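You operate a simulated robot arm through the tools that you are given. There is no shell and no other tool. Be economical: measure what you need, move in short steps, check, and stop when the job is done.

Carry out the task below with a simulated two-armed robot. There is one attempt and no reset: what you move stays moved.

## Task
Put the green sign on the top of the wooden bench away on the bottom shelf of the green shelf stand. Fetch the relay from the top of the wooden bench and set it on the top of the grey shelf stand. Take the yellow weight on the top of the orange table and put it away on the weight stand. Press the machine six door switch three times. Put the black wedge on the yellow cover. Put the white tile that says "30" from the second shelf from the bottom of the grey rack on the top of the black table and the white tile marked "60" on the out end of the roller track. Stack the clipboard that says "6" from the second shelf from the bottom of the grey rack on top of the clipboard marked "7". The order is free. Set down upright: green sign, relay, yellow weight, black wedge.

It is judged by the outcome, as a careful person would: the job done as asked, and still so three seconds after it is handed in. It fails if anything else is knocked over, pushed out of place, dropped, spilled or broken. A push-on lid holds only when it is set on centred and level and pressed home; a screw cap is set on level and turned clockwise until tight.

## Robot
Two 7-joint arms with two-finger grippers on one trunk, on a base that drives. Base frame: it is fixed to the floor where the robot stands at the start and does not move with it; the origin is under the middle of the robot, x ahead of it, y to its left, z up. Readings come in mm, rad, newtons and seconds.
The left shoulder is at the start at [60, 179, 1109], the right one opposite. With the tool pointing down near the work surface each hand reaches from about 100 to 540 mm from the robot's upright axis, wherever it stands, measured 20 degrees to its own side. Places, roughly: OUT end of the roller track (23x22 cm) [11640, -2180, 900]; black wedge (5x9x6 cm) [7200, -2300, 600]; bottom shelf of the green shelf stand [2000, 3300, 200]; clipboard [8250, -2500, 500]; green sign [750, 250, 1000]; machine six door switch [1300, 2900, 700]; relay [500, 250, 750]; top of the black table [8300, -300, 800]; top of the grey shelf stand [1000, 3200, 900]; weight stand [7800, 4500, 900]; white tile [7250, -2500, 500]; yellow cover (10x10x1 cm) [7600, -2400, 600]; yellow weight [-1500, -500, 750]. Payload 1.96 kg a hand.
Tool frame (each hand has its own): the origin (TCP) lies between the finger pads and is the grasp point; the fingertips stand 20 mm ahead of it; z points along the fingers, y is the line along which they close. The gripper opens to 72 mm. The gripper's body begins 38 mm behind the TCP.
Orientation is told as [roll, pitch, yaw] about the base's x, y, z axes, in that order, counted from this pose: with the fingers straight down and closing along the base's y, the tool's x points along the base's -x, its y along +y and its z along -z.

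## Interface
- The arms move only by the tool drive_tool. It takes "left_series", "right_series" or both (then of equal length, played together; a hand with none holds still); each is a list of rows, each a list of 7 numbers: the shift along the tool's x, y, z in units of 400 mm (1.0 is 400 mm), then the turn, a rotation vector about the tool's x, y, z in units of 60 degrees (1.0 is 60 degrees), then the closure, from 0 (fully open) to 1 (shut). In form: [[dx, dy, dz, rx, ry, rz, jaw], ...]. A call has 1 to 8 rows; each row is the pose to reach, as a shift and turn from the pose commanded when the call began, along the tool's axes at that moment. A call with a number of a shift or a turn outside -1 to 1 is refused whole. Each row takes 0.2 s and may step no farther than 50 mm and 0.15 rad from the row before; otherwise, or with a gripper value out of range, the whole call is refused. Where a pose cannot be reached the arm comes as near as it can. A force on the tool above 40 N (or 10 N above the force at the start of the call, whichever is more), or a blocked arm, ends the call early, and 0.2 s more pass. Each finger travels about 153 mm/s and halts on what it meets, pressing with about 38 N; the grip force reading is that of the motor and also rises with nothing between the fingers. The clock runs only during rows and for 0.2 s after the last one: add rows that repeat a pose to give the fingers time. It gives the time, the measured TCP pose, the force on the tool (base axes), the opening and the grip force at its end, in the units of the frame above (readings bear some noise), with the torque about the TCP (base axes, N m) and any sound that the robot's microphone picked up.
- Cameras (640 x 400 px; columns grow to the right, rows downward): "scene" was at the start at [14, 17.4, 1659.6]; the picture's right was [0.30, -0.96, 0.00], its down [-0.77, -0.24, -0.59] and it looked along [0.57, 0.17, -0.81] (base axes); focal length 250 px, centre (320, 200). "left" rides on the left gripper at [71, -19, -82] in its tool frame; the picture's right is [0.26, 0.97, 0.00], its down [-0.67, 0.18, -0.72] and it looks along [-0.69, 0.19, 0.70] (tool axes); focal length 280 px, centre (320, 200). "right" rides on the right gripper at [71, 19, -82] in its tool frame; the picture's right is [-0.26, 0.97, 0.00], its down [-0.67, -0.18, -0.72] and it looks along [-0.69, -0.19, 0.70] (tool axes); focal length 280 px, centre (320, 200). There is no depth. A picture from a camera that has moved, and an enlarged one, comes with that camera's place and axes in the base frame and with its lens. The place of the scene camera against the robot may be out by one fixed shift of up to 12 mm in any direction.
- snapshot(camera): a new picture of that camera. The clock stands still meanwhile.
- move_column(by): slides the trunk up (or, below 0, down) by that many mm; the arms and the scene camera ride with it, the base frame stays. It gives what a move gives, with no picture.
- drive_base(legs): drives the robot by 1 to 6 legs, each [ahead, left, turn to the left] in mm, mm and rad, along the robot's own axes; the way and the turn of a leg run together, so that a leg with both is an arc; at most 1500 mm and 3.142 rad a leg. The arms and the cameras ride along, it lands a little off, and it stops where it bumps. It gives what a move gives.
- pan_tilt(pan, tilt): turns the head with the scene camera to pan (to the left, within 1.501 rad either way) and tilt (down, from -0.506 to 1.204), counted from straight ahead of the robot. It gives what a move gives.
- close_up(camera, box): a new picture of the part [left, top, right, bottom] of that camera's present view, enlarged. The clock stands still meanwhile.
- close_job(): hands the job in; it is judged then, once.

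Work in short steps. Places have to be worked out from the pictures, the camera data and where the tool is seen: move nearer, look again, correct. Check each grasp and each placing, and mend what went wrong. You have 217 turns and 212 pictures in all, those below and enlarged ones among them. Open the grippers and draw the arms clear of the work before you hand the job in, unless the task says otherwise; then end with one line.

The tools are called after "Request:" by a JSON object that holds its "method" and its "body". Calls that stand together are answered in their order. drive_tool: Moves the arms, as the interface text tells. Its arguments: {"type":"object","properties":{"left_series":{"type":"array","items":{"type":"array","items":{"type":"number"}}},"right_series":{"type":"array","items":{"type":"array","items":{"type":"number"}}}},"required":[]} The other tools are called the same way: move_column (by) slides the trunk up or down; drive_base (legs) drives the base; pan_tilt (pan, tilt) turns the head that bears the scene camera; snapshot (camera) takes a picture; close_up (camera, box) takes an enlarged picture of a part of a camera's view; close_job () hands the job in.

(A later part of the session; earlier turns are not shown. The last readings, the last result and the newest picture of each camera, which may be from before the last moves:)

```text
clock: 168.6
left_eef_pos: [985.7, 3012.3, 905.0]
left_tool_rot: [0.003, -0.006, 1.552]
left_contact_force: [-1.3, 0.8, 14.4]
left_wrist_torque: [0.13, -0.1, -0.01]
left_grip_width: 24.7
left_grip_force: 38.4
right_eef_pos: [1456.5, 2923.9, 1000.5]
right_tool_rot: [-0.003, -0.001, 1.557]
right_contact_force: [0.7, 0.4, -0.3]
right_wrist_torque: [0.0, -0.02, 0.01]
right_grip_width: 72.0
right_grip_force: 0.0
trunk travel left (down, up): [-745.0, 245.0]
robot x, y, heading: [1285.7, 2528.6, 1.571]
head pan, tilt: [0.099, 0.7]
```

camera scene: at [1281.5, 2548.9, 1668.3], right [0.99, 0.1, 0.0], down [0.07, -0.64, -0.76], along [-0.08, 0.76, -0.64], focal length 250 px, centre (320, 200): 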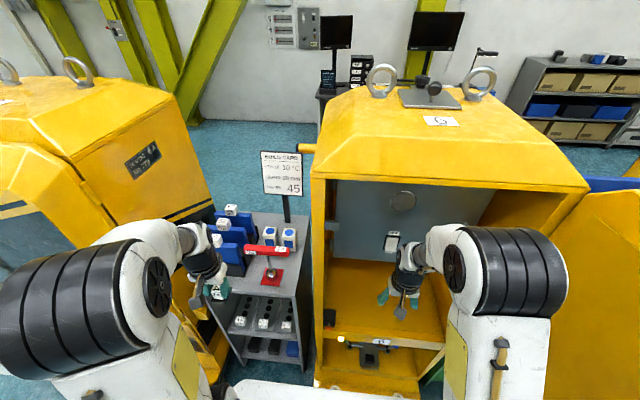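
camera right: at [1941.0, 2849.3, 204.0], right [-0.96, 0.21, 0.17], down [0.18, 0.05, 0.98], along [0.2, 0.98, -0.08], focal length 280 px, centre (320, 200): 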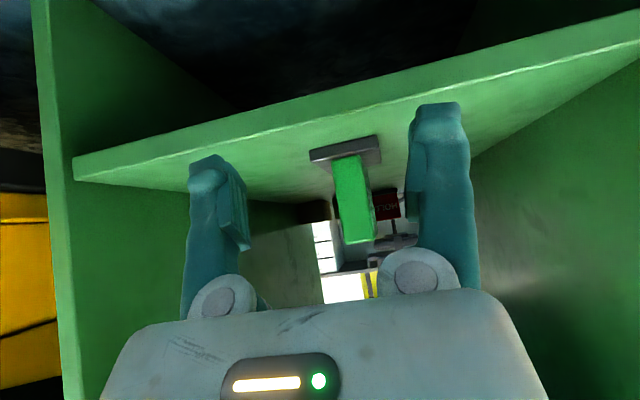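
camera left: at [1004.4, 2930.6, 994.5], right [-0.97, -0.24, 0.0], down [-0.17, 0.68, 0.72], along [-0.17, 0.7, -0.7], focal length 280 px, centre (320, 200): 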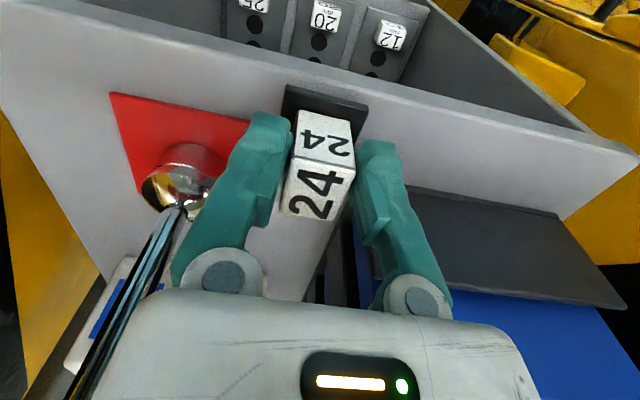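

Contact (14 N). I open part-way (to keep off the red plate) and rise.

Request:
{"method": "drive_tool", "body": {"left_series": [[0, 0, 0, 0, 0, 0, 0.5], [0, 0, 0, 0, 0, 0, 0.4], [0, 0, -0.06, 0, 0, 0, 0.4], [0, 0, -0.15, 0, 0, 0, 0.4], [0.05, 0, -0.25, 0, 0, 0, 0.4]]}}

Request:
{"method": "snapshot", "body": {"camera": "left"}}

```text
clock: 169.8
left_eef_pos: [984.9, 2990.8, 1002.1]
left_tool_rot: [0.002, -0.005, 1.55]
left_contact_force: [0.3, -0.6, -0.8]
left_wrist_torque: [0.0, -0.01, 0.04]
left_grip_width: 43.1
left_grip_force: 0.1
right_eef_pos: [1458.3, 2924.7, 1001.0]
right_tool_rot: [-0.005, -0.002, 1.557]
right_contact_force: [0.1, -0.7, 0.6]
right_wrist_torque: [0.02, 0.0, 0.03]
right_grip_width: 72.2
right_grip_force: 0.0
trunk travel left (down, up): [-745.0, 245.0]
robot x, y, heading: [1287.1, 2528.9, 1.572]
head pan, tilt: [0.099, 0.7]
```

```text
126 pictures are left
camera left: at [1003.9, 2919.6, 1084.9], right [-0.97, -0.24, 0.0], down [-0.17, 0.68, 0.72], along [-0.17, 0.7, -0.7], focal length 280 px, centre (320, 200)
```

left: 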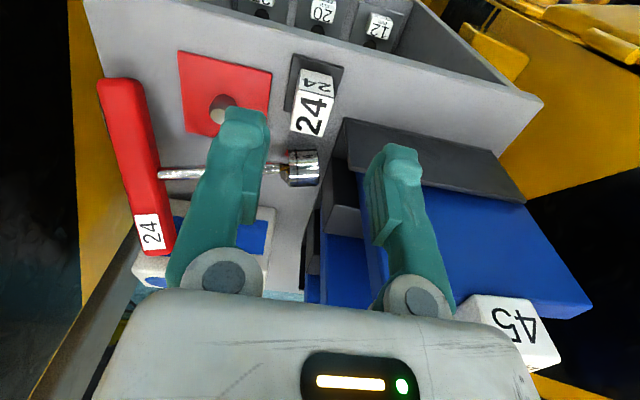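

The T-wrench that stood on the red plate seems to have been knocked over. I look closely.

Request:
{"method": "close_up", "body": {"camera": "scene", "box": [180, 180, 340, 340]}}

Request:
{"method": "close_up", "body": {"camera": "left", "box": [60, 20, 380, 320]}}

```text
2.50 times, centred on (260, 260) of scene
camera zoom: at [1282.1, 2546.7, 1668.3], right [0.99, 0.1, 0.0], down [0.07, -0.64, -0.77], along [-0.08, 0.76, -0.64], focal length 626 px, centre (470, 50)
```

zoom: 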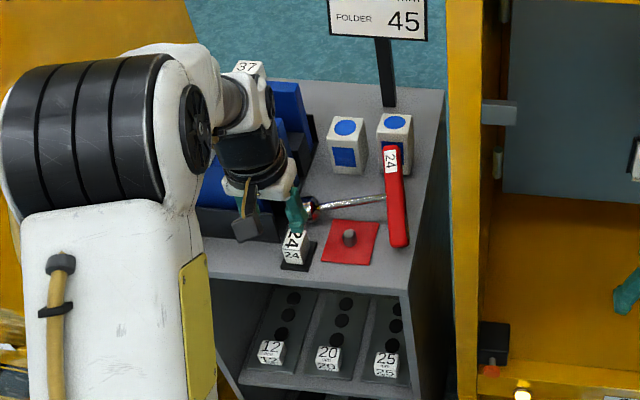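

```text
1.33 times, centred on (220, 170) of left
camera zoom: at [1003.9, 2919.6, 1084.9], right [-0.97, -0.24, 0.0], down [-0.17, 0.68, 0.72], along [-0.17, 0.7, -0.7], focal length 374 px, centre (453, 240)
```

zoom: 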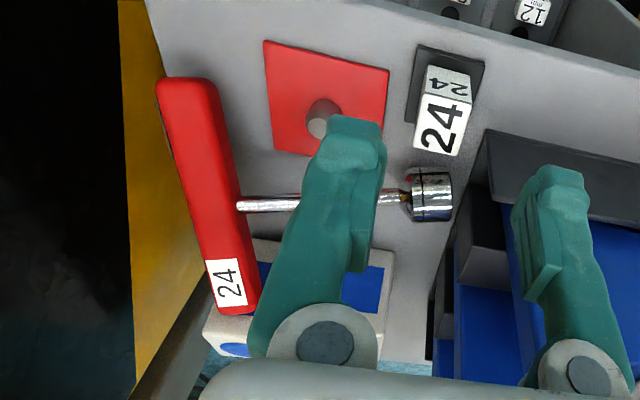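

It is a T-wrench that stood socket-down on the peg at (1053, 3041); it now leans with its stem from about (1099,3099,908) to the socket at (993,3087,883). I'll stand it back: first rise, then bring the base closer.

Request:
{"method": "drive_tool", "body": {"left_series": [[0.0, 0, -0.1, 0, 0, 0, 0.4], [0.05, 0, -0.2, 0, 0, 0, 0.4], [0.1, 0, -0.25, 0, 0, 0, 0.4]]}}

Request:
{"method": "drive_base", "body": {"legs": [[0, 90, 0], [90, 0, 0]]}}

Request:
{"method": "drive_tool", "body": {"left_series": [[0, -0.06, 0, 0, 0, 0.13, 0.4], [0, -0.12, 0, 0, 0, 0.26, 0.4], [0, -0.18, 0, 0, 0, 0.39, 0.4], [0, -0.24, 0, 0, 0, 0.52, 0.4], [0, -0.3, 0, 0, 0, 0.65, 0.4], [0, -0.36, 0, 0, 0, 0.78, 0.4], [0, -0.4, 0, 0, 0, 0.91, 0.4], [0, -0.43, 0, 0, 0, 1.0, 0.4]]}}

Request:
{"method": "snapshot", "body": {"camera": "scene"}}

```text
clock: 170.6
left_eef_pos: [986.4, 2953.5, 1102.2]
left_tool_rot: [0.002, -0.002, 1.552]
left_contact_force: [0.3, -1.0, 0.0]
left_wrist_torque: [0.02, -0.02, 0.0]
left_grip_width: 43.4
left_grip_force: 0.0
right_eef_pos: [1457.9, 2926.3, 999.5]
right_tool_rot: [-0.005, -0.003, 1.557]
right_contact_force: [0.4, -0.2, -0.7]
right_wrist_torque: [0.02, 0.0, 0.02]
right_grip_width: 72.0
right_grip_force: 0.1
trunk travel left (down, up): [-745.0, 245.0]
robot x, y, heading: [1284.9, 2525.7, 1.574]
head pan, tilt: [0.099, 0.7]
```

```text
clock: 172.5
left_eef_pos: [896.1, 3037.4, 1099.7]
left_tool_rot: [0.002, 0.001, 1.545]
left_contact_force: [0.0, 0.5, 0.0]
left_wrist_torque: [0.0, -0.04, 0.02]
left_grip_width: 43.1
left_grip_force: 0.0
right_eef_pos: [1366.2, 3005.0, 998.2]
right_tool_rot: [-0.003, 0.01, 1.556]
right_contact_force: [-0.7, 0.3, -0.4]
right_wrist_torque: [-0.05, -0.01, 0.01]
right_grip_width: 72.1
right_grip_force: 0.0
trunk travel left (down, up): [-745.0, 245.0]
robot x, y, heading: [1198.9, 2605.7, 1.567]
head pan, tilt: [0.099, 0.7]
stopped in leg 2: the force on the tool passed its limit at 92 N (the readings are from after the stop); the commanded pose is now the measured one
```

```text
clock: 174.3
left_eef_pos: [1069.3, 3031.6, 1101.9]
left_tool_rot: [0.004, 0.0, 0.495]
left_contact_force: [0.4, 0.5, 0.0]
left_wrist_torque: [-0.01, 0.0, 0.0]
left_grip_width: 43.2
left_grip_force: 0.2
right_eef_pos: [1365.5, 3001.7, 999.1]
right_tool_rot: [-0.004, 0.007, 1.558]
right_contact_force: [0.7, 0.4, -0.2]
right_wrist_torque: [-0.01, 0.02, 0.02]
right_grip_width: 71.9
right_grip_force: 0.0
trunk travel left (down, up): [-745.0, 245.0]
robot x, y, heading: [1193.7, 2616.0, 1.57]
head pan, tilt: [0.099, 0.7]
```

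```text
123 pictures are left
camera scene: at [1191.0, 2628.8, 1668.3], right [1.0, 0.1, 0.0], down [0.06, -0.64, -0.76], along [-0.08, 0.76, -0.64], focal length 250 px, centre (320, 200)
```

scene: 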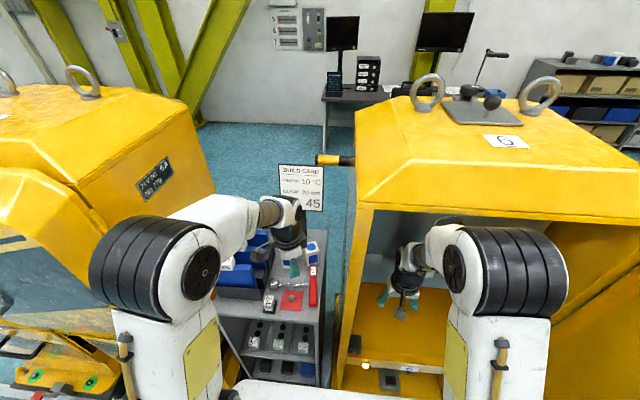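

The right wrist brushed machine six's frame and stopped; nothing moved visibly. The left hand goes on to yaw ≈0.11 above the stem.

Request:
{"method": "drive_tool", "body": {"left_series": [[-0.023, 0.047, 0.07, 0, 0, 0.122, 0.4], [-0.047, 0.094, 0.14, 0, 0, 0.244, 0.4], [-0.07, 0.141, 0.21, 0, 0, 0.365, 0.4]]}}

Request:
{"method": "snapshot", "body": {"camera": "left"}}

Request:
{"method": "close_up", "body": {"camera": "scene", "box": [210, 180, 370, 340]}}

```text
clock: 175.1
left_eef_pos: [1065.9, 3096.1, 1017.5]
left_tool_rot: [0.002, 0.0, 0.115]
left_contact_force: [-1.0, -0.7, -0.8]
left_wrist_torque: [-0.03, 0.0, 0.0]
left_grip_width: 43.2
left_grip_force: 0.1
right_eef_pos: [1365.8, 3002.6, 997.2]
right_tool_rot: [-0.003, 0.011, 1.556]
right_contact_force: [-0.8, -0.3, 0.2]
right_wrist_torque: [-0.02, 0.02, -0.02]
right_grip_width: 72.1
right_grip_force: 0.1
trunk travel left (down, up): [-745.0, 245.0]
robot x, y, heading: [1196.0, 2610.8, 1.566]
head pan, tilt: [0.099, 0.7]
```

```text
122 pictures are left
camera left: at [998.0, 3068.5, 1099.3], right [-0.37, 0.93, 0.0], down [0.65, 0.26, 0.72], along [0.66, 0.27, -0.7], focal length 280 px, centre (320, 200)
```

left: 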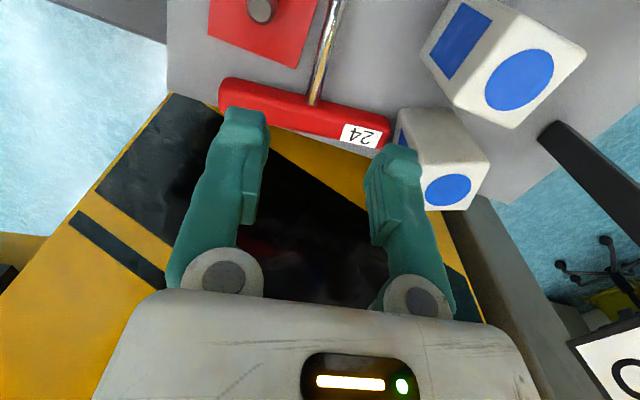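

```text
2.50 times, centred on (290, 260) of scene
camera zoom: at [1190.3, 2630.5, 1668.3], right [1.0, 0.1, 0.0], down [0.06, -0.64, -0.76], along [-0.07, 0.76, -0.65], focal length 626 px, centre (395, 50)
```

zoom: 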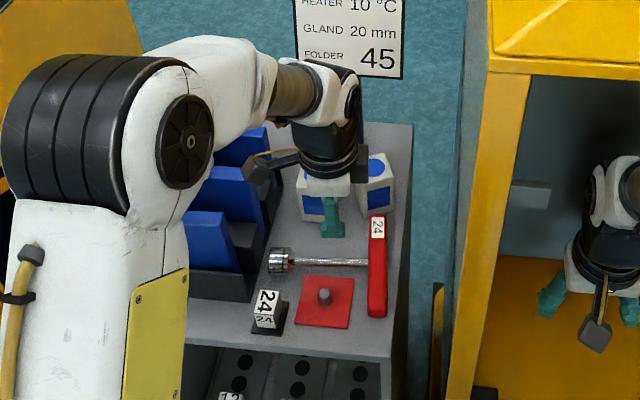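

I descend to z≈935 over the stem for a finer look.

Request:
{"method": "drive_tool", "body": {"left_series": [[0, 0.003, 0.1, 0, 0, -0.02, 0.4], [0.01, 0.005, 0.205, 0, 0, -0.035, 0.4]]}}

Request:
{"method": "snapshot", "body": {"camera": "left"}}

```text
clock: 175.7
left_eef_pos: [1060.1, 3097.0, 935.9]
left_tool_rot: [0.003, 0.0, 0.153]
left_contact_force: [0.2, 0.1, 0.6]
left_wrist_torque: [-0.01, 0.0, 0.01]
left_grip_width: 43.3
left_grip_force: 0.1
right_eef_pos: [1366.1, 3002.3, 998.9]
right_tool_rot: [-0.003, 0.009, 1.556]
right_contact_force: [0.1, 0.3, 0.0]
right_wrist_torque: [-0.01, 0.0, 0.01]
right_grip_width: 71.9
right_grip_force: 0.0
trunk travel left (down, up): [-745.0, 245.0]
robot x, y, heading: [1198.1, 2606.9, 1.569]
head pan, tilt: [0.099, 0.7]
```

```text
120 pictures are left
camera left: at [994.2, 3066.6, 1017.7], right [-0.41, 0.91, 0.0], down [0.64, 0.28, 0.72], along [0.65, 0.29, -0.7], focal length 280 px, centre (320, 200)
```

left: 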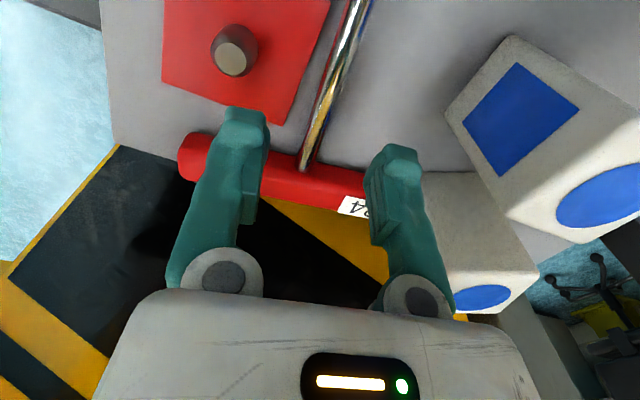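

The stem lies flat at z≈878, passing y≈3098.5 at x=1060. I descend to z=890, straddling it, and close.

Request:
{"method": "drive_tool", "body": {"left_series": [[0, 0.003, 0.06, 0, 0, 0.036, 0.4], [0, 0.003, 0.105, 0, 0, 0.036, 0.4], [0, 0.003, 0.114, 0, 0, 0.036, 0.4], [0, 0.003, 0.114, 0, 0, 0.036, 0.7], [0, 0.003, 0.114, 0, 0, 0.036, 1.0], [0, 0.003, 0.114, 0, 0, 0.036, 1.0]]}}

Request:
{"method": "snapshot", "body": {"camera": "left"}}

```text
clock: 177.1
left_eef_pos: [1060.4, 3096.9, 889.6]
left_tool_rot: [0.001, 0.001, 0.115]
left_contact_force: [-0.7, -0.1, -0.2]
left_wrist_torque: [-0.01, 0.13, -0.02]
left_grip_width: 10.2
left_grip_force: 37.5
right_eef_pos: [1367.0, 3002.3, 999.6]
right_tool_rot: [-0.002, 0.008, 1.555]
right_contact_force: [-0.2, 0.2, 0.0]
right_wrist_torque: [0.03, 0.0, -0.01]
right_grip_width: 71.9
right_grip_force: 0.0
trunk travel left (down, up): [-745.0, 245.0]
robot x, y, heading: [1194.9, 2614.0, 1.564]
head pan, tilt: [0.099, 0.7]
```

```text
119 pictures are left
camera left: at [993.3, 3070.3, 973.1], right [-0.37, 0.93, 0.0], down [0.65, 0.26, 0.72], along [0.66, 0.27, -0.7], focal length 280 px, centre (320, 200)
```

left: 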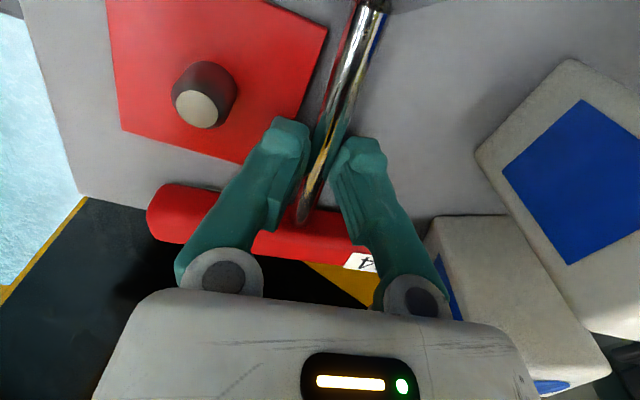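

Stem gripped (10 mm). Peg top measured at (1050, 3049.5, 887.5). I lift 170 mm and turn the hand back to face forward.

Request:
{"method": "drive_tool", "body": {"left_series": [[0, 0, -0.08, 0, 0, 0, 1.0], [0, 0, -0.18, 0, 0, 0, 1.0], [0, 0, -0.28, 0, 0, 0, 1.0], [0, 0, -0.38, 0, 0, 0, 1.0], [0, 0, -0.43, 0, 0, -0.13, 1.0], [0, 0, -0.43, 0, 0, -0.26, 1.0]]}}

Request:
{"method": "snapshot", "body": {"camera": "left"}}

Request:
{"method": "close_up", "body": {"camera": "scene", "box": [210, 160, 370, 320]}}

```text
clock: 178.5
left_eef_pos: [1062.4, 3098.2, 1062.2]
left_tool_rot: [0.003, -0.001, 0.388]
left_contact_force: [0.4, 0.1, -3.1]
left_wrist_torque: [-0.08, 0.11, 0.01]
left_grip_width: 10.0
left_grip_force: 37.6
right_eef_pos: [1367.5, 3002.0, 999.0]
right_tool_rot: [-0.004, 0.009, 1.557]
right_contact_force: [-0.6, -0.3, 0.1]
right_wrist_torque: [0.0, -0.01, 0.02]
right_grip_width: 72.0
right_grip_force: 0.0
trunk travel left (down, up): [-745.0, 245.0]
robot x, y, heading: [1195.2, 2605.2, 1.568]
head pan, tilt: [0.099, 0.7]
```

```text
118 pictures are left
camera left: at [1004.1, 3053.2, 1144.8], right [-0.61, 0.79, 0.0], down [0.56, 0.42, 0.72], along [0.57, 0.44, -0.7], focal length 280 px, centre (320, 200)
```

left: 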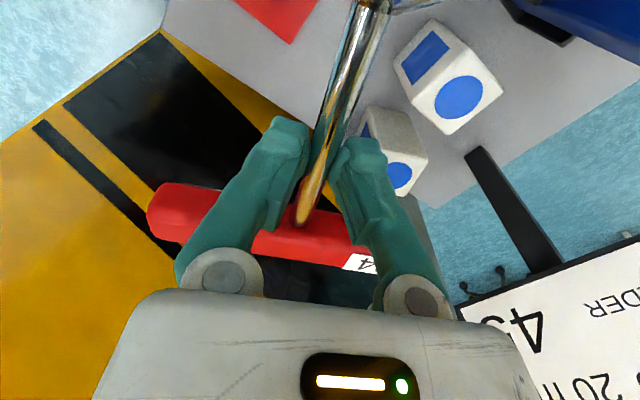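

```text
2.50 times, centred on (290, 240) of scene
camera zoom: at [1190.6, 2629.5, 1668.3], right [1.0, 0.1, 0.0], down [0.06, -0.64, -0.76], along [-0.08, 0.76, -0.64], focal length 626 px, centre (395, 100)
```

zoom: 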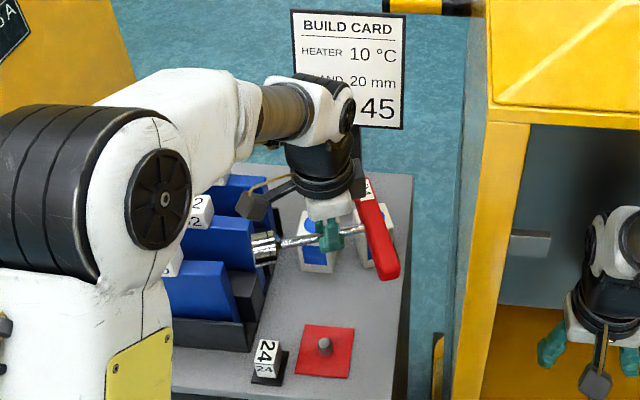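

Held with stem along the tool's x. I back the base 170 mm for room and turn the hand to yaw ≈1.43.

Request:
{"method": "drive_base", "body": {"legs": [[-170, 0, 0]]}}

Request:
{"method": "drive_tool", "body": {"left_series": [[0, 0, 0, 0, 0, -0.14, 1.0], [0, 0, 0, 0, 0, -0.28, 1.0], [0, 0, 0, 0, 0, -0.42, 1.0], [0, 0, 0, 0, 0, -0.56, 1.0], [0, 0, 0, 0, 0, -0.7, 1.0], [0, 0, 0, 0, 0, -0.84, 1.0], [0, 0, 0, 0, 0, -0.98, 1.0]]}}

Request:
{"method": "drive_tool", "body": {"left_series": [[0, 0, 0, 0, -0.14, 0, 1.0], [0, 0, 0, 0, -0.28, 0, 1.0], [0, 0, 0, 0, -0.42, 0, 1.0], [0, 0, 0, 0, -0.56, 0, 1.0], [0, 0, 0, 0, -0.7, 0, 1.0], [0, 0, 0, 0, -0.84, 0, 1.0], [0, 0, 0, 0, -0.98, 0, 1.0]]}}

Request:
{"method": "snapshot", "body": {"camera": "left"}}

Request:
{"method": "snapshot", "body": {"camera": "scene"}}

```text
clock: 180.0
left_eef_pos: [1059.9, 2930.1, 1061.4]
left_tool_rot: [0.002, 0.0, 0.387]
left_contact_force: [-0.2, 0.2, -3.4]
left_wrist_torque: [-0.02, 0.1, -0.01]
left_grip_width: 10.7
left_grip_force: 37.7
right_eef_pos: [1366.1, 2833.3, 999.8]
right_tool_rot: [-0.005, 0.007, 1.557]
right_contact_force: [-0.4, 0.7, -0.7]
right_wrist_torque: [-0.01, 0.01, 0.0]
right_grip_width: 72.0
right_grip_force: 0.1
trunk travel left (down, up): [-745.0, 245.0]
robot x, y, heading: [1194.0, 2433.0, 1.57]
head pan, tilt: [0.099, 0.7]
```

```text
clock: 181.6
left_eef_pos: [1061.1, 2929.4, 1061.5]
left_tool_rot: [0.002, -0.002, 1.416]
left_contact_force: [0.8, 0.1, -2.5]
left_wrist_torque: [-0.13, 0.02, -0.01]
left_grip_width: 10.7
left_grip_force: 38.6
right_eef_pos: [1365.9, 2832.5, 998.1]
right_tool_rot: [-0.005, 0.009, 1.558]
right_contact_force: [-0.6, -0.1, -0.4]
right_wrist_torque: [-0.02, -0.02, 0.0]
right_grip_width: 71.9
right_grip_force: 0.0
trunk travel left (down, up): [-745.0, 245.0]
robot x, y, heading: [1193.8, 2435.7, 1.566]
head pan, tilt: [0.099, 0.7]
```

```text
clock: 183.2
left_eef_pos: [1060.3, 2928.3, 1061.2]
left_tool_rot: [0.003, -1.03, 1.411]
left_contact_force: [0.6, -0.5, -3.4]
left_wrist_torque: [-0.11, 0.03, -0.01]
left_grip_width: 10.6
left_grip_force: 38.4
right_eef_pos: [1366.7, 2833.6, 998.4]
right_tool_rot: [-0.005, 0.007, 1.557]
right_contact_force: [0.1, 0.0, 1.0]
right_wrist_torque: [-0.02, -0.01, -0.02]
right_grip_width: 72.1
right_grip_force: 0.1
trunk travel left (down, up): [-745.0, 245.0]
robot x, y, heading: [1195.5, 2439.6, 1.57]
head pan, tilt: [0.099, 0.7]
```

```text
116 pictures are left
camera left: at [1064.3, 2820.4, 1043.9], right [-0.97, 0.02, -0.22], down [-0.22, -0.23, 0.95], along [-0.03, 0.97, 0.23], focal length 280 px, centre (320, 200)
```

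left: 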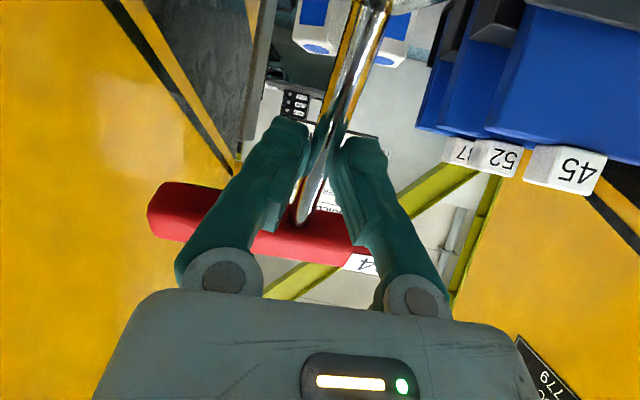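

```text
115 pictures are left
camera scene: at [1190.1, 2460.3, 1668.3], right [1.0, 0.1, 0.0], down [0.06, -0.64, -0.76], along [-0.07, 0.76, -0.64], focal length 250 px, centre (320, 200)
```

scene: 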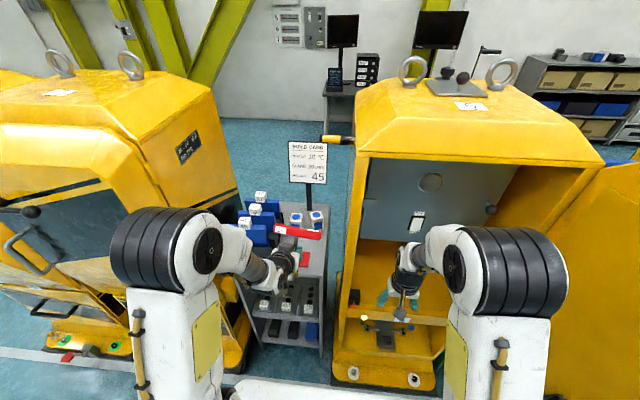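

Reorienting works. I finish the pitch to vertical stem and view from both cameras.

Request:
{"method": "drive_tool", "body": {"left_series": [[0, 0, 0, 0, -0.13, 0, 1.0], [0, 0, 0, 0, -0.26, 0, 1.0], [0, 0, 0, 0, -0.39, 0, 1.0], [0, 0, 0, 0, -0.514, 0, 1.0]]}}

Request:
{"method": "close_up", "body": {"camera": "scene", "box": [200, 170, 360, 330]}}

Request:
{"method": "snapshot", "body": {"camera": "right"}}

```text
clock: 184.2
left_eef_pos: [1061.0, 2929.6, 1062.1]
left_tool_rot: [0.435, -1.567, 0.981]
left_contact_force: [1.0, 0.5, -3.1]
left_wrist_torque: [-0.04, 0.04, -0.02]
left_grip_width: 10.3
left_grip_force: 37.5
right_eef_pos: [1365.8, 2834.0, 999.1]
right_tool_rot: [-0.003, 0.007, 1.557]
right_contact_force: [0.0, 0.1, 0.9]
right_wrist_torque: [0.01, 0.03, 0.03]
right_grip_width: 72.3
right_grip_force: 0.1
trunk travel left (down, up): [-745.0, 245.0]
robot x, y, heading: [1197.1, 2438.5, 1.571]
head pan, tilt: [0.099, 0.7]
```

```text
2.50 times, centred on (280, 250) of scene
camera zoom: at [1190.1, 2460.8, 1668.3], right [1.0, 0.1, 0.0], down [0.06, -0.64, -0.76], along [-0.07, 0.76, -0.64], focal length 626 px, centre (420, 75)
```

zoom: 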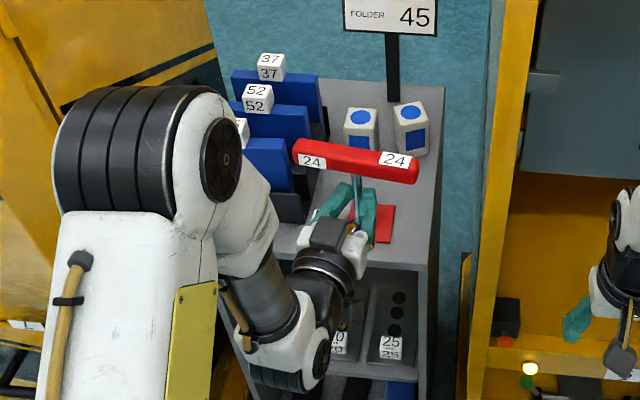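

```text
113 pictures are left
camera right: at [1345.6, 2762.4, 1081.0], right [-0.96, 0.28, -0.01], down [0.19, 0.68, 0.71], along [0.2, 0.68, -0.7], focal length 280 px, centre (320, 200)
```

right: 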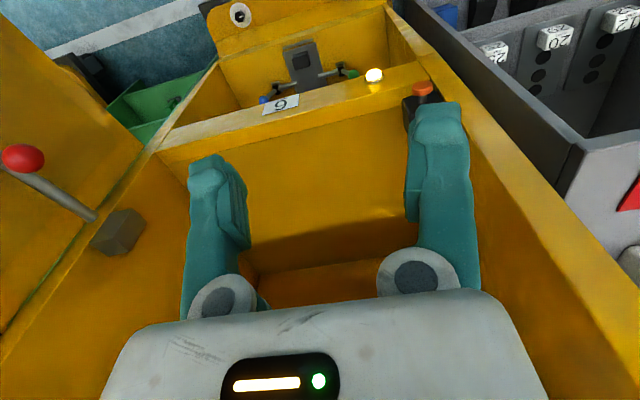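

The wrench is upright in the hand. I move it above the peg (socket bottom ≈35 mm over it) and turn the right hand's camera toward it for a second view.

Request:
{"method": "drive_tool", "body": {"left_series": [[0.02, 0.018, 0.066, 0, 0, 0, 1.0], [0.04, 0.037, 0.131, 0, 0, 0, 1.0], [0.055, 0.055, 0.196, 0, 0, 0, 1.0], [0.075, 0.074, 0.262, 0, 0, 0, 1.0]], "right_series": [[0, 0, 0, 0, 0, -0.14, 0], [0, 0, 0, 0, 0, -0.28, 0], [0, 0, 0, 0, 0, -0.42, 0], [0, 0, 0, 0, 0, -0.56, 0]]}}

Request:
{"method": "close_up", "body": {"camera": "scene", "box": [200, 170, 360, 330]}}

Request:
{"method": "snapshot", "body": {"camera": "right"}}

```text
clock: 185.2
left_eef_pos: [1048.5, 3037.5, 1031.1]
left_tool_rot: [0.239, -1.565, 1.174]
left_contact_force: [0.5, 0.5, -3.2]
left_wrist_torque: [-0.06, 0.04, 0.02]
left_grip_width: 10.9
left_grip_force: 37.6
right_eef_pos: [1366.4, 2832.5, 997.1]
right_tool_rot: [0.004, 0.011, 2.148]
right_contact_force: [-0.7, 0.9, 0.3]
right_wrist_torque: [-0.04, 0.0, -0.01]
right_grip_width: 71.8
right_grip_force: 0.0
trunk travel left (down, up): [-745.0, 245.0]
robot x, y, heading: [1193.5, 2440.4, 1.568]
head pan, tilt: [0.099, 0.7]
```

```text
2.50 times, centred on (280, 250) of scene
camera zoom: at [1190.2, 2461.6, 1668.3], right [1.0, 0.1, 0.0], down [0.06, -0.64, -0.76], along [-0.07, 0.76, -0.65], focal length 626 px, centre (420, 75)
```

zoom: 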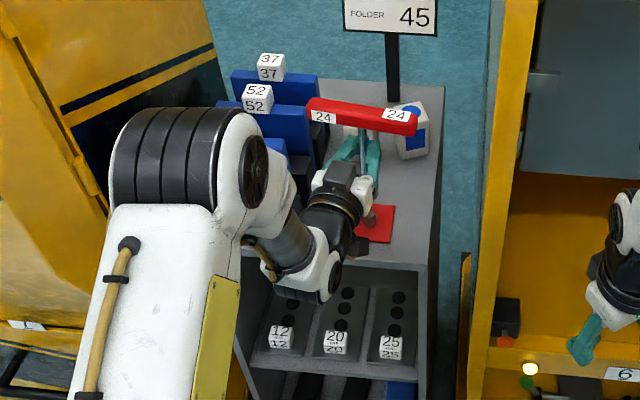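

```text
111 pictures are left
camera right: at [1388.1, 2763.3, 1080.8], right [-0.95, -0.31, 0.0], down [-0.22, 0.67, 0.71], along [-0.22, 0.67, -0.71], focal length 280 px, centre (320, 200)
```

right: 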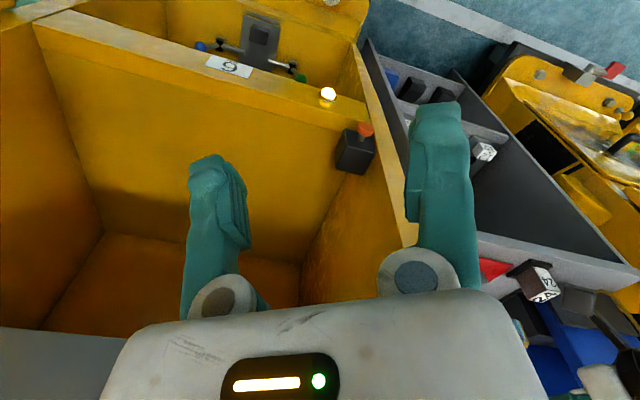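

I shift the right hand left a bit so its camera sees the peg past the frame.

Request:
{"method": "drive_tool", "body": {"right_series": [[-0.038, 0.074, -0.05, 0, 0, -0.08, 0], [-0.077, 0.149, -0.1, 0, 0, -0.16, 0], [-0.115, 0.223, -0.15, 0, 0, -0.24, 0]]}}

Request:
{"method": "snapshot", "body": {"camera": "right"}}

```text
clock: 186.0
left_eef_pos: [1048.4, 3035.6, 1030.5]
left_tool_rot: [0.311, -1.566, 1.104]
left_contact_force: [-0.1, 0.0, -2.6]
left_wrist_torque: [-0.05, 0.03, 0.0]
left_grip_width: 10.5
left_grip_force: 38.2
right_eef_pos: [1265.3, 2822.6, 1059.6]
right_tool_rot: [0.005, 0.01, 2.394]
right_contact_force: [-0.2, -0.1, 0.5]
right_wrist_torque: [0.03, 0.02, -0.01]
right_grip_width: 72.1
right_grip_force: 0.1
trunk travel left (down, up): [-745.0, 245.0]
robot x, y, heading: [1192.6, 2442.7, 1.569]
head pan, tilt: [0.099, 0.7]
```

```text
110 pictures are left
camera right: at [1303.6, 2759.7, 1141.2], right [-0.85, -0.53, 0.0], down [-0.37, 0.6, 0.71], along [-0.38, 0.6, -0.71], focal length 280 px, centre (320, 200)
```

right: 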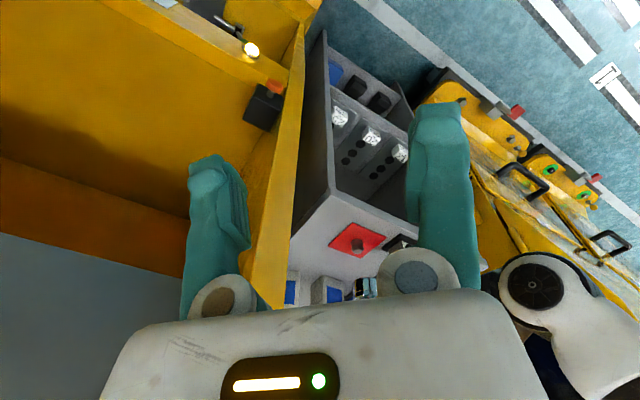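

Request:
{"method": "close_up", "body": {"camera": "right", "box": [300, 200, 420, 300]}}

Request:
{"method": "close_up", "body": {"camera": "scene", "box": [260, 190, 320, 250]}}

```text
4.00 times, centred on (360, 250) of right
camera zoom: at [1303.6, 2759.7, 1141.2], right [-0.85, -0.53, 0.0], down [-0.37, 0.6, 0.71], along [-0.38, 0.6, -0.71], focal length 1122 px, centre (160, 0)
```

zoom: 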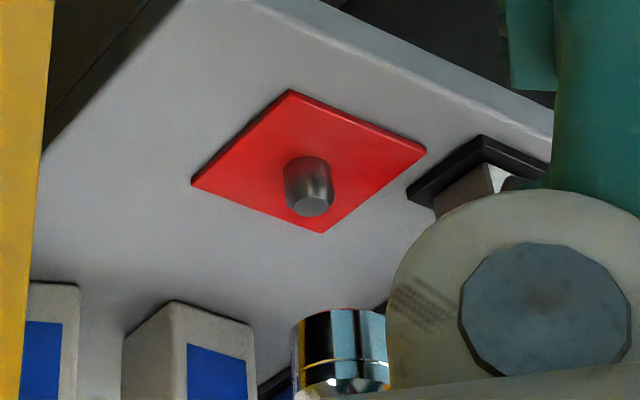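

```text
6.67 times, centred on (290, 220) of scene
camera zoom: at [1189.3, 2459.2, 1668.3], right [1.0, 0.1, 0.0], down [0.06, -0.64, -0.76], along [-0.07, 0.76, -0.64], focal length 1669 px, centre (520, 67)
```

zoom: 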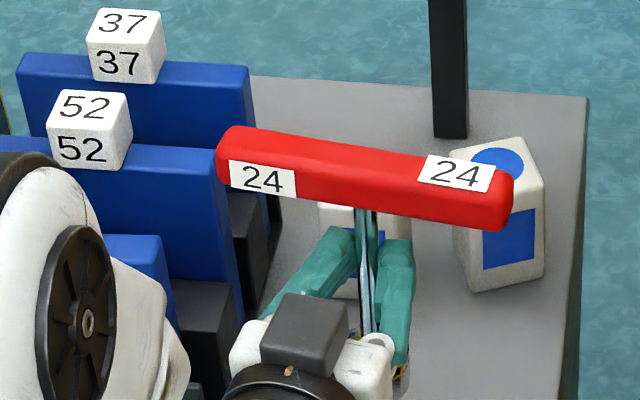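

Relative measurement from the right-hand view: the socket axis needs about +5 mm x, +2 mm y, and ≈47 mm of descent to the peg top. I shift and lower 35 mm, then look again.

Request:
{"method": "drive_tool", "body": {"left_series": [[0, -0.0115, 0.007, 0, 0, 0, 1.0], [0.045, -0.0115, 0.007, 0, 0, 0, 1.0], [0.0875, -0.0115, 0.007, 0, 0, 0, 1.0]]}}

Request:
{"method": "close_up", "body": {"camera": "right", "box": [300, 200, 420, 300]}}

```text
clock: 186.8
left_eef_pos: [1054.0, 3038.6, 995.9]
left_tool_rot: [0.491, -1.568, 0.921]
left_contact_force: [-0.4, 0.6, -3.3]
left_wrist_torque: [-0.04, 0.0, 0.0]
left_grip_width: 10.8
left_grip_force: 37.6
right_eef_pos: [1265.8, 2822.7, 1058.5]
right_tool_rot: [0.003, 0.009, 2.394]
right_contact_force: [0.1, 0.3, 0.0]
right_wrist_torque: [-0.02, 0.04, -0.01]
right_grip_width: 71.8
right_grip_force: 0.1
trunk travel left (down, up): [-745.0, 245.0]
robot x, y, heading: [1197.5, 2438.8, 1.567]
head pan, tilt: [0.099, 0.7]
```

```text
4.00 times, centred on (360, 250) of right
camera zoom: at [1304.6, 2760.8, 1140.6], right [-0.85, -0.53, 0.0], down [-0.37, 0.6, 0.71], along [-0.38, 0.6, -0.71], focal length 1122 px, centre (160, 0)
```

zoom: 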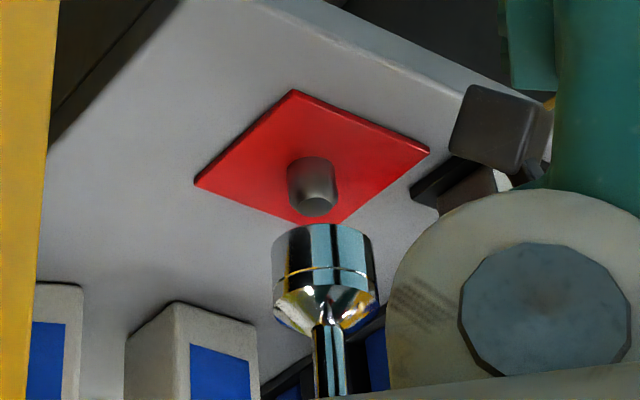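

Alignment looks good with ≈25 mm to go. I lower 18 mm and check again.

Request:
{"method": "drive_tool", "body": {"left_series": [[0.025, 0.001, 0, 0, 0, 0, 1.0], [0.045, 0.001, 0, 0, 0, 0, 1.0]]}}

Request:
{"method": "close_up", "body": {"camera": "right", "box": [300, 200, 420, 300]}}

```text
clock: 187.4
left_eef_pos: [1052.4, 3037.7, 978.2]
left_tool_rot: [0.423, -1.566, 0.99]
left_contact_force: [0.3, 0.5, -2.9]
left_wrist_torque: [-0.03, 0.0, -0.01]
left_grip_width: 10.7
left_grip_force: 38.2
right_eef_pos: [1265.6, 2823.2, 1057.9]
right_tool_rot: [0.003, 0.009, 2.397]
right_contact_force: [-0.1, -0.7, -0.3]
right_wrist_torque: [0.0, -0.01, -0.01]
right_grip_width: 72.1
right_grip_force: 0.1
trunk travel left (down, up): [-745.0, 245.0]
robot x, y, heading: [1194.1, 2436.5, 1.568]
head pan, tilt: [0.099, 0.7]
```

```text
4.00 times, centred on (360, 250) of right
camera zoom: at [1304.6, 2760.5, 1140.7], right [-0.85, -0.53, 0.0], down [-0.37, 0.6, 0.71], along [-0.38, 0.6, -0.71], focal length 1122 px, centre (160, 0)
```

zoom: 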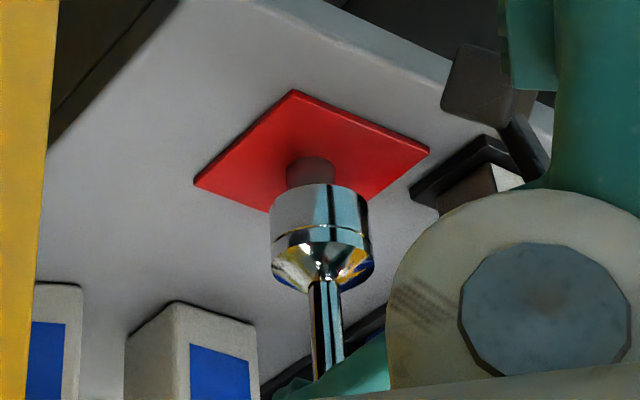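

Well centred. I lower slowly onto the peg.

Request:
{"method": "drive_tool", "body": {"left_series": [[0.015, -0.001, 0, 0, 0, 0, 1.0], [0.03, -0.001, 0, 0, 0, 0, 1.0], [0.042, -0.001, 0, 0, 0, 0, 1.0]]}}

Request:
{"method": "close_up", "body": {"camera": "right", "box": [300, 200, 420, 300]}}

```text
clock: 188.2
left_eef_pos: [1053.5, 3038.6, 962.0]
left_tool_rot: [0.463, -1.567, 0.95]
left_contact_force: [-0.8, -0.1, -4.1]
left_wrist_torque: [-0.03, 0.03, 0.0]
left_grip_width: 10.4
left_grip_force: 38.1
right_eef_pos: [1265.4, 2823.0, 1057.6]
right_tool_rot: [0.003, 0.009, 2.395]
right_contact_force: [0.4, 1.1, -0.1]
right_wrist_torque: [-0.01, 0.01, -0.03]
right_grip_width: 71.9
right_grip_force: 0.0
trunk travel left (down, up): [-745.0, 245.0]
robot x, y, heading: [1195.9, 2440.1, 1.567]
head pan, tilt: [0.099, 0.7]
```

```text
4.00 times, centred on (360, 250) of right
camera zoom: at [1304.5, 2760.5, 1140.7], right [-0.85, -0.53, 0.0], down [-0.37, 0.6, 0.71], along [-0.38, 0.6, -0.71], focal length 1122 px, centre (160, 0)
```

zoom: 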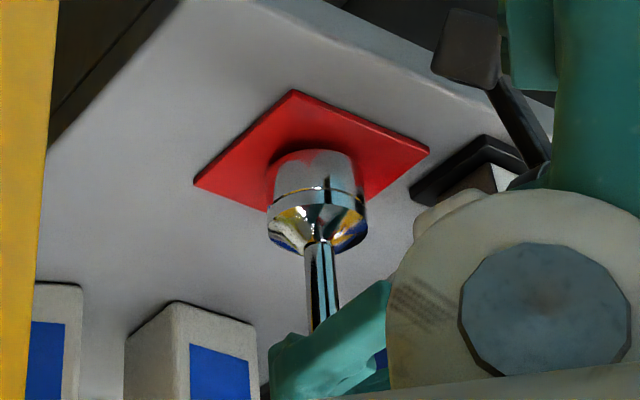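

No contact yet, socket is around the peg. Lower further gently.

Request:
{"method": "drive_tool", "body": {"left_series": [[0.01, 0, 0, 0, 0, 0, 1.0], [0.02, 0, 0, 0, 0, 0, 1.0], [0.028, 0, 0, 0, 0, 0, 1.0]]}}

Request:
{"method": "close_up", "body": {"camera": "right", "box": [300, 200, 420, 300]}}

```text
clock: 189.0
left_eef_pos: [1053.5, 3039.6, 953.8]
left_tool_rot: [2.549, -1.566, -1.137]
left_contact_force: [0.0, 8.6, 19.7]
left_wrist_torque: [0.32, -0.1, 0.01]
left_grip_width: 6.0
left_grip_force: 32.3
right_eef_pos: [1266.6, 2822.7, 1059.7]
right_tool_rot: [0.002, 0.01, 2.394]
right_contact_force: [0.0, -0.4, 0.4]
right_wrist_torque: [0.0, -0.01, -0.03]
right_grip_width: 72.0
right_grip_force: 0.0
trunk travel left (down, up): [-745.0, 245.0]
robot x, y, heading: [1193.6, 2439.0, 1.566]
head pan, tilt: [0.099, 0.7]
```

```text
4.00 times, centred on (360, 250) of right
camera zoom: at [1305.1, 2759.6, 1141.3], right [-0.85, -0.53, 0.0], down [-0.37, 0.6, 0.71], along [-0.38, 0.6, -0.7], focal length 1122 px, centre (160, 0)
```

zoom: 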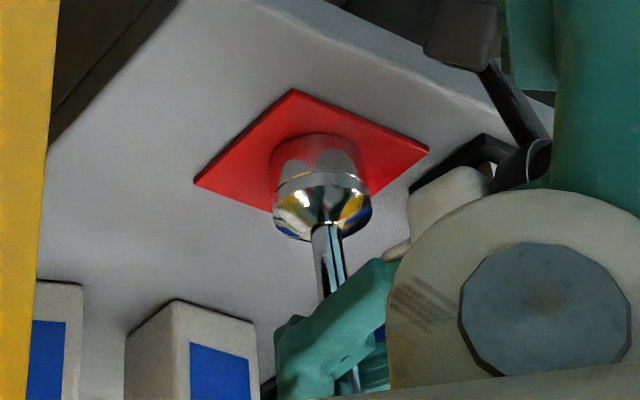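

The jaw reading fell to 6 mm, so the stem is slipping from the pads; I check before releasing.

Request:
{"method": "close_up", "body": {"camera": "scene", "box": [240, 170, 340, 270]}}

Request:
{"method": "snapshot", "body": {"camera": "left"}}

```text
4.00 times, centred on (290, 220) of scene
camera zoom: at [1191.1, 2458.7, 1668.7], right [1.0, 0.1, 0.0], down [0.06, -0.64, -0.77], along [-0.07, 0.76, -0.64], focal length 1001 px, centre (440, 120)
```

zoom: 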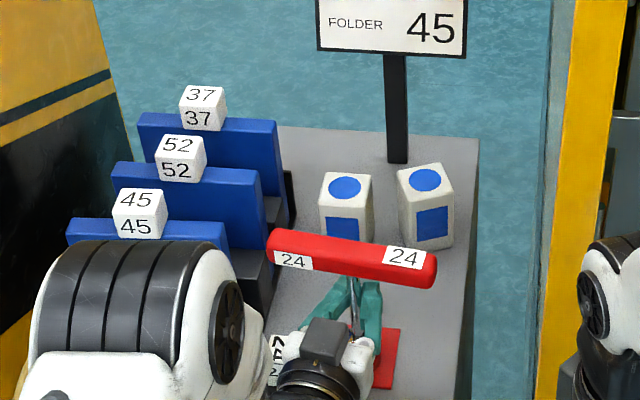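

```text
102 pictures are left
camera left: at [1060.6, 2955.8, 883.7], right [-0.95, 0.15, -0.26], down [-0.29, -0.68, 0.67], along [-0.07, 0.72, 0.69], focal length 280 px, centre (320, 200)
```

left: 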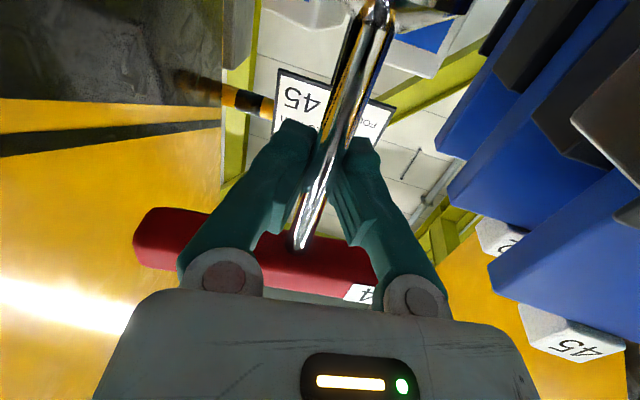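

The wrench is seated on the peg and still between the pads. I relieve pressure, open, and retreat straight back.

Request:
{"method": "drive_tool", "body": {"left_series": [[-0.006, 0, 0, 0, 0, 0, 1.0], [-0.006, 0, 0, 0, 0, 0, 0.85], [-0.006, 0, 0, 0, 0, 0, 0.5], [-0.006, 0, 0, 0, 0, 0, 0.4], [-0.006, 0, 0, 0, 0, 0, 0.4]]}}

Request:
{"method": "close_up", "body": {"camera": "right", "box": [280, 180, 440, 300]}}

```text
clock: 190.2
left_eef_pos: [1054.7, 3037.8, 952.8]
left_tool_rot: [0.438, -1.566, 0.974]
left_contact_force: [-0.4, 0.3, -0.3]
left_wrist_torque: [-0.06, 0.02, 0.04]
left_grip_width: 43.5
left_grip_force: 0.1
right_eef_pos: [1266.3, 2821.5, 1057.0]
right_tool_rot: [0.004, 0.008, 2.395]
right_contact_force: [0.0, -0.3, -0.2]
right_wrist_torque: [-0.02, -0.02, -0.03]
right_grip_width: 72.0
right_grip_force: 0.1
trunk travel left (down, up): [-745.0, 245.0]
robot x, y, heading: [1194.0, 2434.6, 1.57]
head pan, tilt: [0.099, 0.7]
```

```text
3.33 times, centred on (360, 240) of right
camera zoom: at [1304.7, 2760.1, 1140.8], right [-0.85, -0.53, 0.0], down [-0.37, 0.6, 0.71], along [-0.38, 0.6, -0.71], focal length 935 px, centre (187, 67)
```

zoom: 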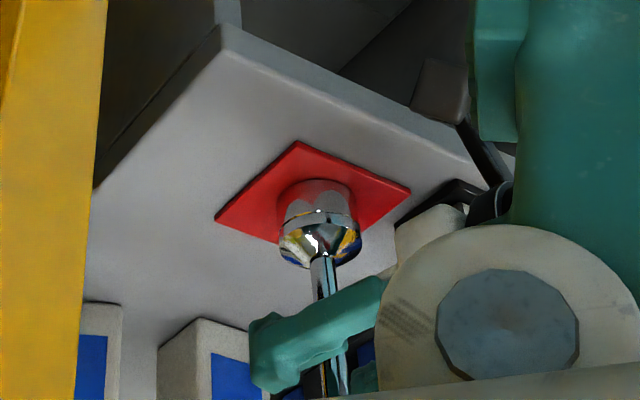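

It stands by itself. Straight back 110 mm.

Request:
{"method": "drive_tool", "body": {"left_series": [[0, 0, -0.06, 0, 0, 0, 0.4], [0, 0, -0.14, 0, 0, 0, 0.4], [0, 0, -0.22, 0, 0, 0, 0.4], [0, 0, -0.3, 0, 0, 0, 0.4]]}}

Request:
{"method": "close_up", "body": {"camera": "scene", "box": [220, 160, 360, 300]}}

```text
clock: 191.2
left_eef_pos: [1034.6, 2919.0, 955.8]
left_tool_rot: [0.704, -1.566, 0.709]
left_contact_force: [-0.8, 0.1, -0.6]
left_wrist_torque: [0.02, 0.02, 0.0]
left_grip_width: 43.3
left_grip_force: 0.0
right_eef_pos: [1265.6, 2822.9, 1058.9]
right_tool_rot: [0.004, 0.008, 2.394]
right_contact_force: [1.3, 0.6, -0.8]
right_wrist_torque: [0.0, 0.0, 0.04]
right_grip_width: 72.0
right_grip_force: 0.1
trunk travel left (down, up): [-745.0, 245.0]
robot x, y, heading: [1194.5, 2438.9, 1.569]
head pan, tilt: [0.099, 0.7]
```

```text
2.86 times, centred on (290, 230) of scene
camera zoom: at [1190.2, 2458.8, 1668.3], right [1.0, 0.1, 0.0], down [0.06, -0.64, -0.77], along [-0.07, 0.76, -0.64], focal length 715 px, centre (406, 114)
```

zoom: 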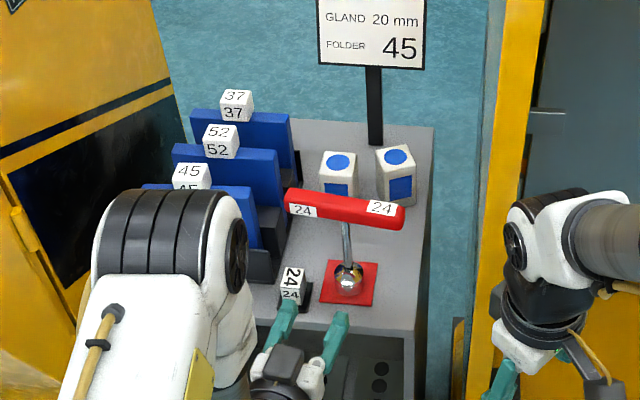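

Wrench restored and relay in place. The switch button is triangulated at (1267, 2938, 736), facing me. I back off 250, fold the left hand, and orient the right hand (closed, pitched 60°).

Request:
{"method": "drive_base", "body": {"legs": [[-250, 0, 0]]}}

Request:
{"method": "drive_tool", "body": {"left_series": [[0, 0, 0, 0, 0.14, 0, 0], [0, 0, 0, 0, 0.28, 0, 0], [0, 0, 0, 0, 0.42, 0, 0], [0, 0, 0, 0, 0.56, 0, 0], [0, 0, 0, 0, 0.7, 0, 0], [0, 0, 0, 0, 0.84, 0, 0]], "right_series": [[0, 0, 0, 0, 0, 0.132, 0.5], [0, 0, 0, 0, 0, 0.264, 1], [0, 0, 0, 0, 0, 0.396, 1], [0, 0, 0, 0, 0, 0.528, 1], [0, 0, 0, 0, 0, 0.66, 1], [0, 0, 0, 0, 0, 0.787, 1]]}}

Request:
{"method": "drive_tool", "body": {"left_series": [[0, 0, 0, 0, 0.13, 0, 0], [0, 0, 0, 0, 0.26, 0, 0], [0, 0, 0, 0, 0.39, 0, 0], [0, 0, 0, 0, 0.52, 0, 0], [0, 0, 0, 0, 0.655, 0, 0], [0, 0, 0, 0, 0.655, 0, 0], [0, 0, 0, 0, 0.655, 0, 0], [0, 0, 0, 0, 0.655, 0, 0]], "right_series": [[-0.04, 0, 0.05, 0, -0.12, 0, 1], [-0.08, 0, 0.1, 0, -0.24, 0, 1], [-0.12, 0, 0.15, 0, -0.36, 0, 1], [-0.16, 0, 0.2, 0, -0.48, 0, 1], [-0.2, 0, 0.25, 0, -0.6, 0, 1], [-0.2, 0, 0.3, 0, -0.72, 0, 1], [-0.2, 0, 0.35, 0, -0.84, 0, 1], [-0.2, 0, 0.35, 0, -0.96, 0, 1]]}}

Request:
{"method": "snapshot", "body": {"camera": "scene"}}

```text
clock: 193.0
left_eef_pos: [1034.4, 2667.7, 953.7]
left_tool_rot: [0.468, -1.568, 0.944]
left_contact_force: [-0.5, -0.2, 0.0]
left_wrist_torque: [0.01, -0.03, 0.01]
left_grip_width: 43.1
left_grip_force: 0.1
right_eef_pos: [1265.5, 2571.3, 1057.4]
right_tool_rot: [0.003, 0.009, 2.393]
right_contact_force: [0.0, -0.7, -1.0]
right_wrist_torque: [0.0, 0.0, -0.02]
right_grip_width: 72.1
right_grip_force: 0.1
trunk travel left (down, up): [-745.0, 245.0]
robot x, y, heading: [1195.4, 2187.8, 1.569]
head pan, tilt: [0.099, 0.7]
```

```text
clock: 194.4
left_eef_pos: [1033.7, 2668.2, 955.7]
left_tool_rot: [0.0, -0.686, 1.412]
left_contact_force: [-0.1, 0.7, 0.0]
left_wrist_torque: [0.0, -0.02, 0.02]
left_grip_width: 72.2
left_grip_force: 0.0
right_eef_pos: [1266.0, 2572.5, 1058.2]
right_tool_rot: [-0.003, 0.009, 1.567]
right_contact_force: [0.3, 0.0, 0.3]
right_wrist_torque: [-0.01, 0.01, -0.05]
right_grip_width: 0.0
right_grip_force: 29.7
trunk travel left (down, up): [-745.0, 245.0]
robot x, y, heading: [1192.5, 2184.7, 1.57]
head pan, tilt: [0.099, 0.7]
```

```text
clock: 196.2
left_eef_pos: [1034.6, 2668.3, 955.1]
left_tool_rot: [0.0, -0.002, 1.412]
left_contact_force: [0.1, 0.2, 0.1]
left_wrist_torque: [0.01, -0.02, 0.01]
left_grip_width: 72.2
left_grip_force: 0.0
right_eef_pos: [1266.7, 2650.0, 917.8]
right_tool_rot: [-0.008, -0.998, 1.575]
right_contact_force: [0.2, -1.0, 0.6]
right_wrist_torque: [-0.02, -0.02, 0.02]
right_grip_width: 0.1
right_grip_force: 29.3
trunk travel left (down, up): [-745.0, 245.0]
robot x, y, heading: [1194.6, 2186.2, 1.566]
head pan, tilt: [0.099, 0.7]
```

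```text
99 pictures are left
camera scene: at [1189.8, 2208.1, 1668.4], right [1.0, 0.1, 0.0], down [0.06, -0.64, -0.76], along [-0.07, 0.76, -0.64], focal length 250 px, centre (320, 200)
```

scene: 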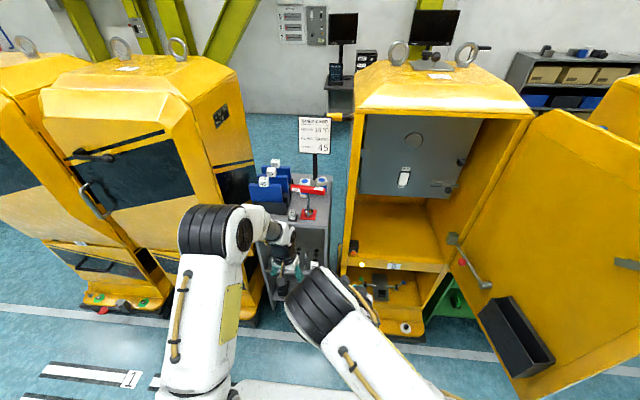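

I lower the trunk 170 mm and look along the right hand at the button.

Request:
{"method": "move_column", "body": {"by": -170}}

Request:
{"method": "snapshot", "body": {"camera": "right"}}

```text
clock: 198.1
left_eef_pos: [1033.4, 2669.2, 785.6]
left_tool_rot: [0.003, 0.0, 1.412]
left_contact_force: [-0.5, -0.1, 0.0]
left_wrist_torque: [0.01, 0.03, -0.02]
left_grip_width: 72.0
left_grip_force: 0.1
right_eef_pos: [1268.0, 2649.9, 747.8]
right_tool_rot: [-0.007, -0.996, 1.575]
right_contact_force: [-0.2, 0.0, 0.3]
right_wrist_torque: [0.01, 0.0, -0.02]
right_grip_width: 0.2
right_grip_force: 29.3
trunk travel left (down, up): [-575.0, 415.0]
robot x, y, heading: [1192.9, 2186.4, 1.564]
head pan, tilt: [0.099, 0.7]
```

```text
98 pictures are left
camera right: at [1247.1, 2541.6, 732.5], right [-0.97, 0.14, 0.22], down [0.18, -0.23, 0.96], along [0.19, 0.96, 0.2], focal length 280 px, centre (320, 200)
```

right: 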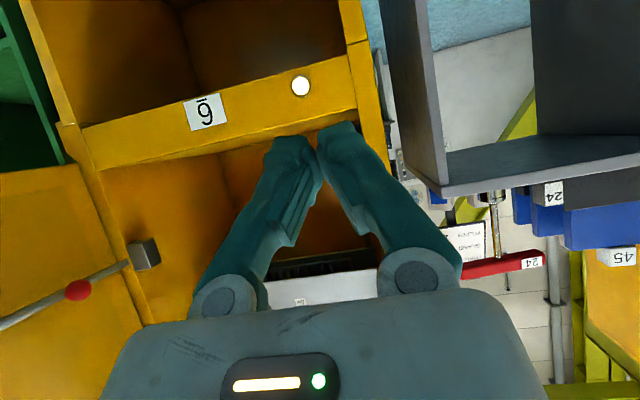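

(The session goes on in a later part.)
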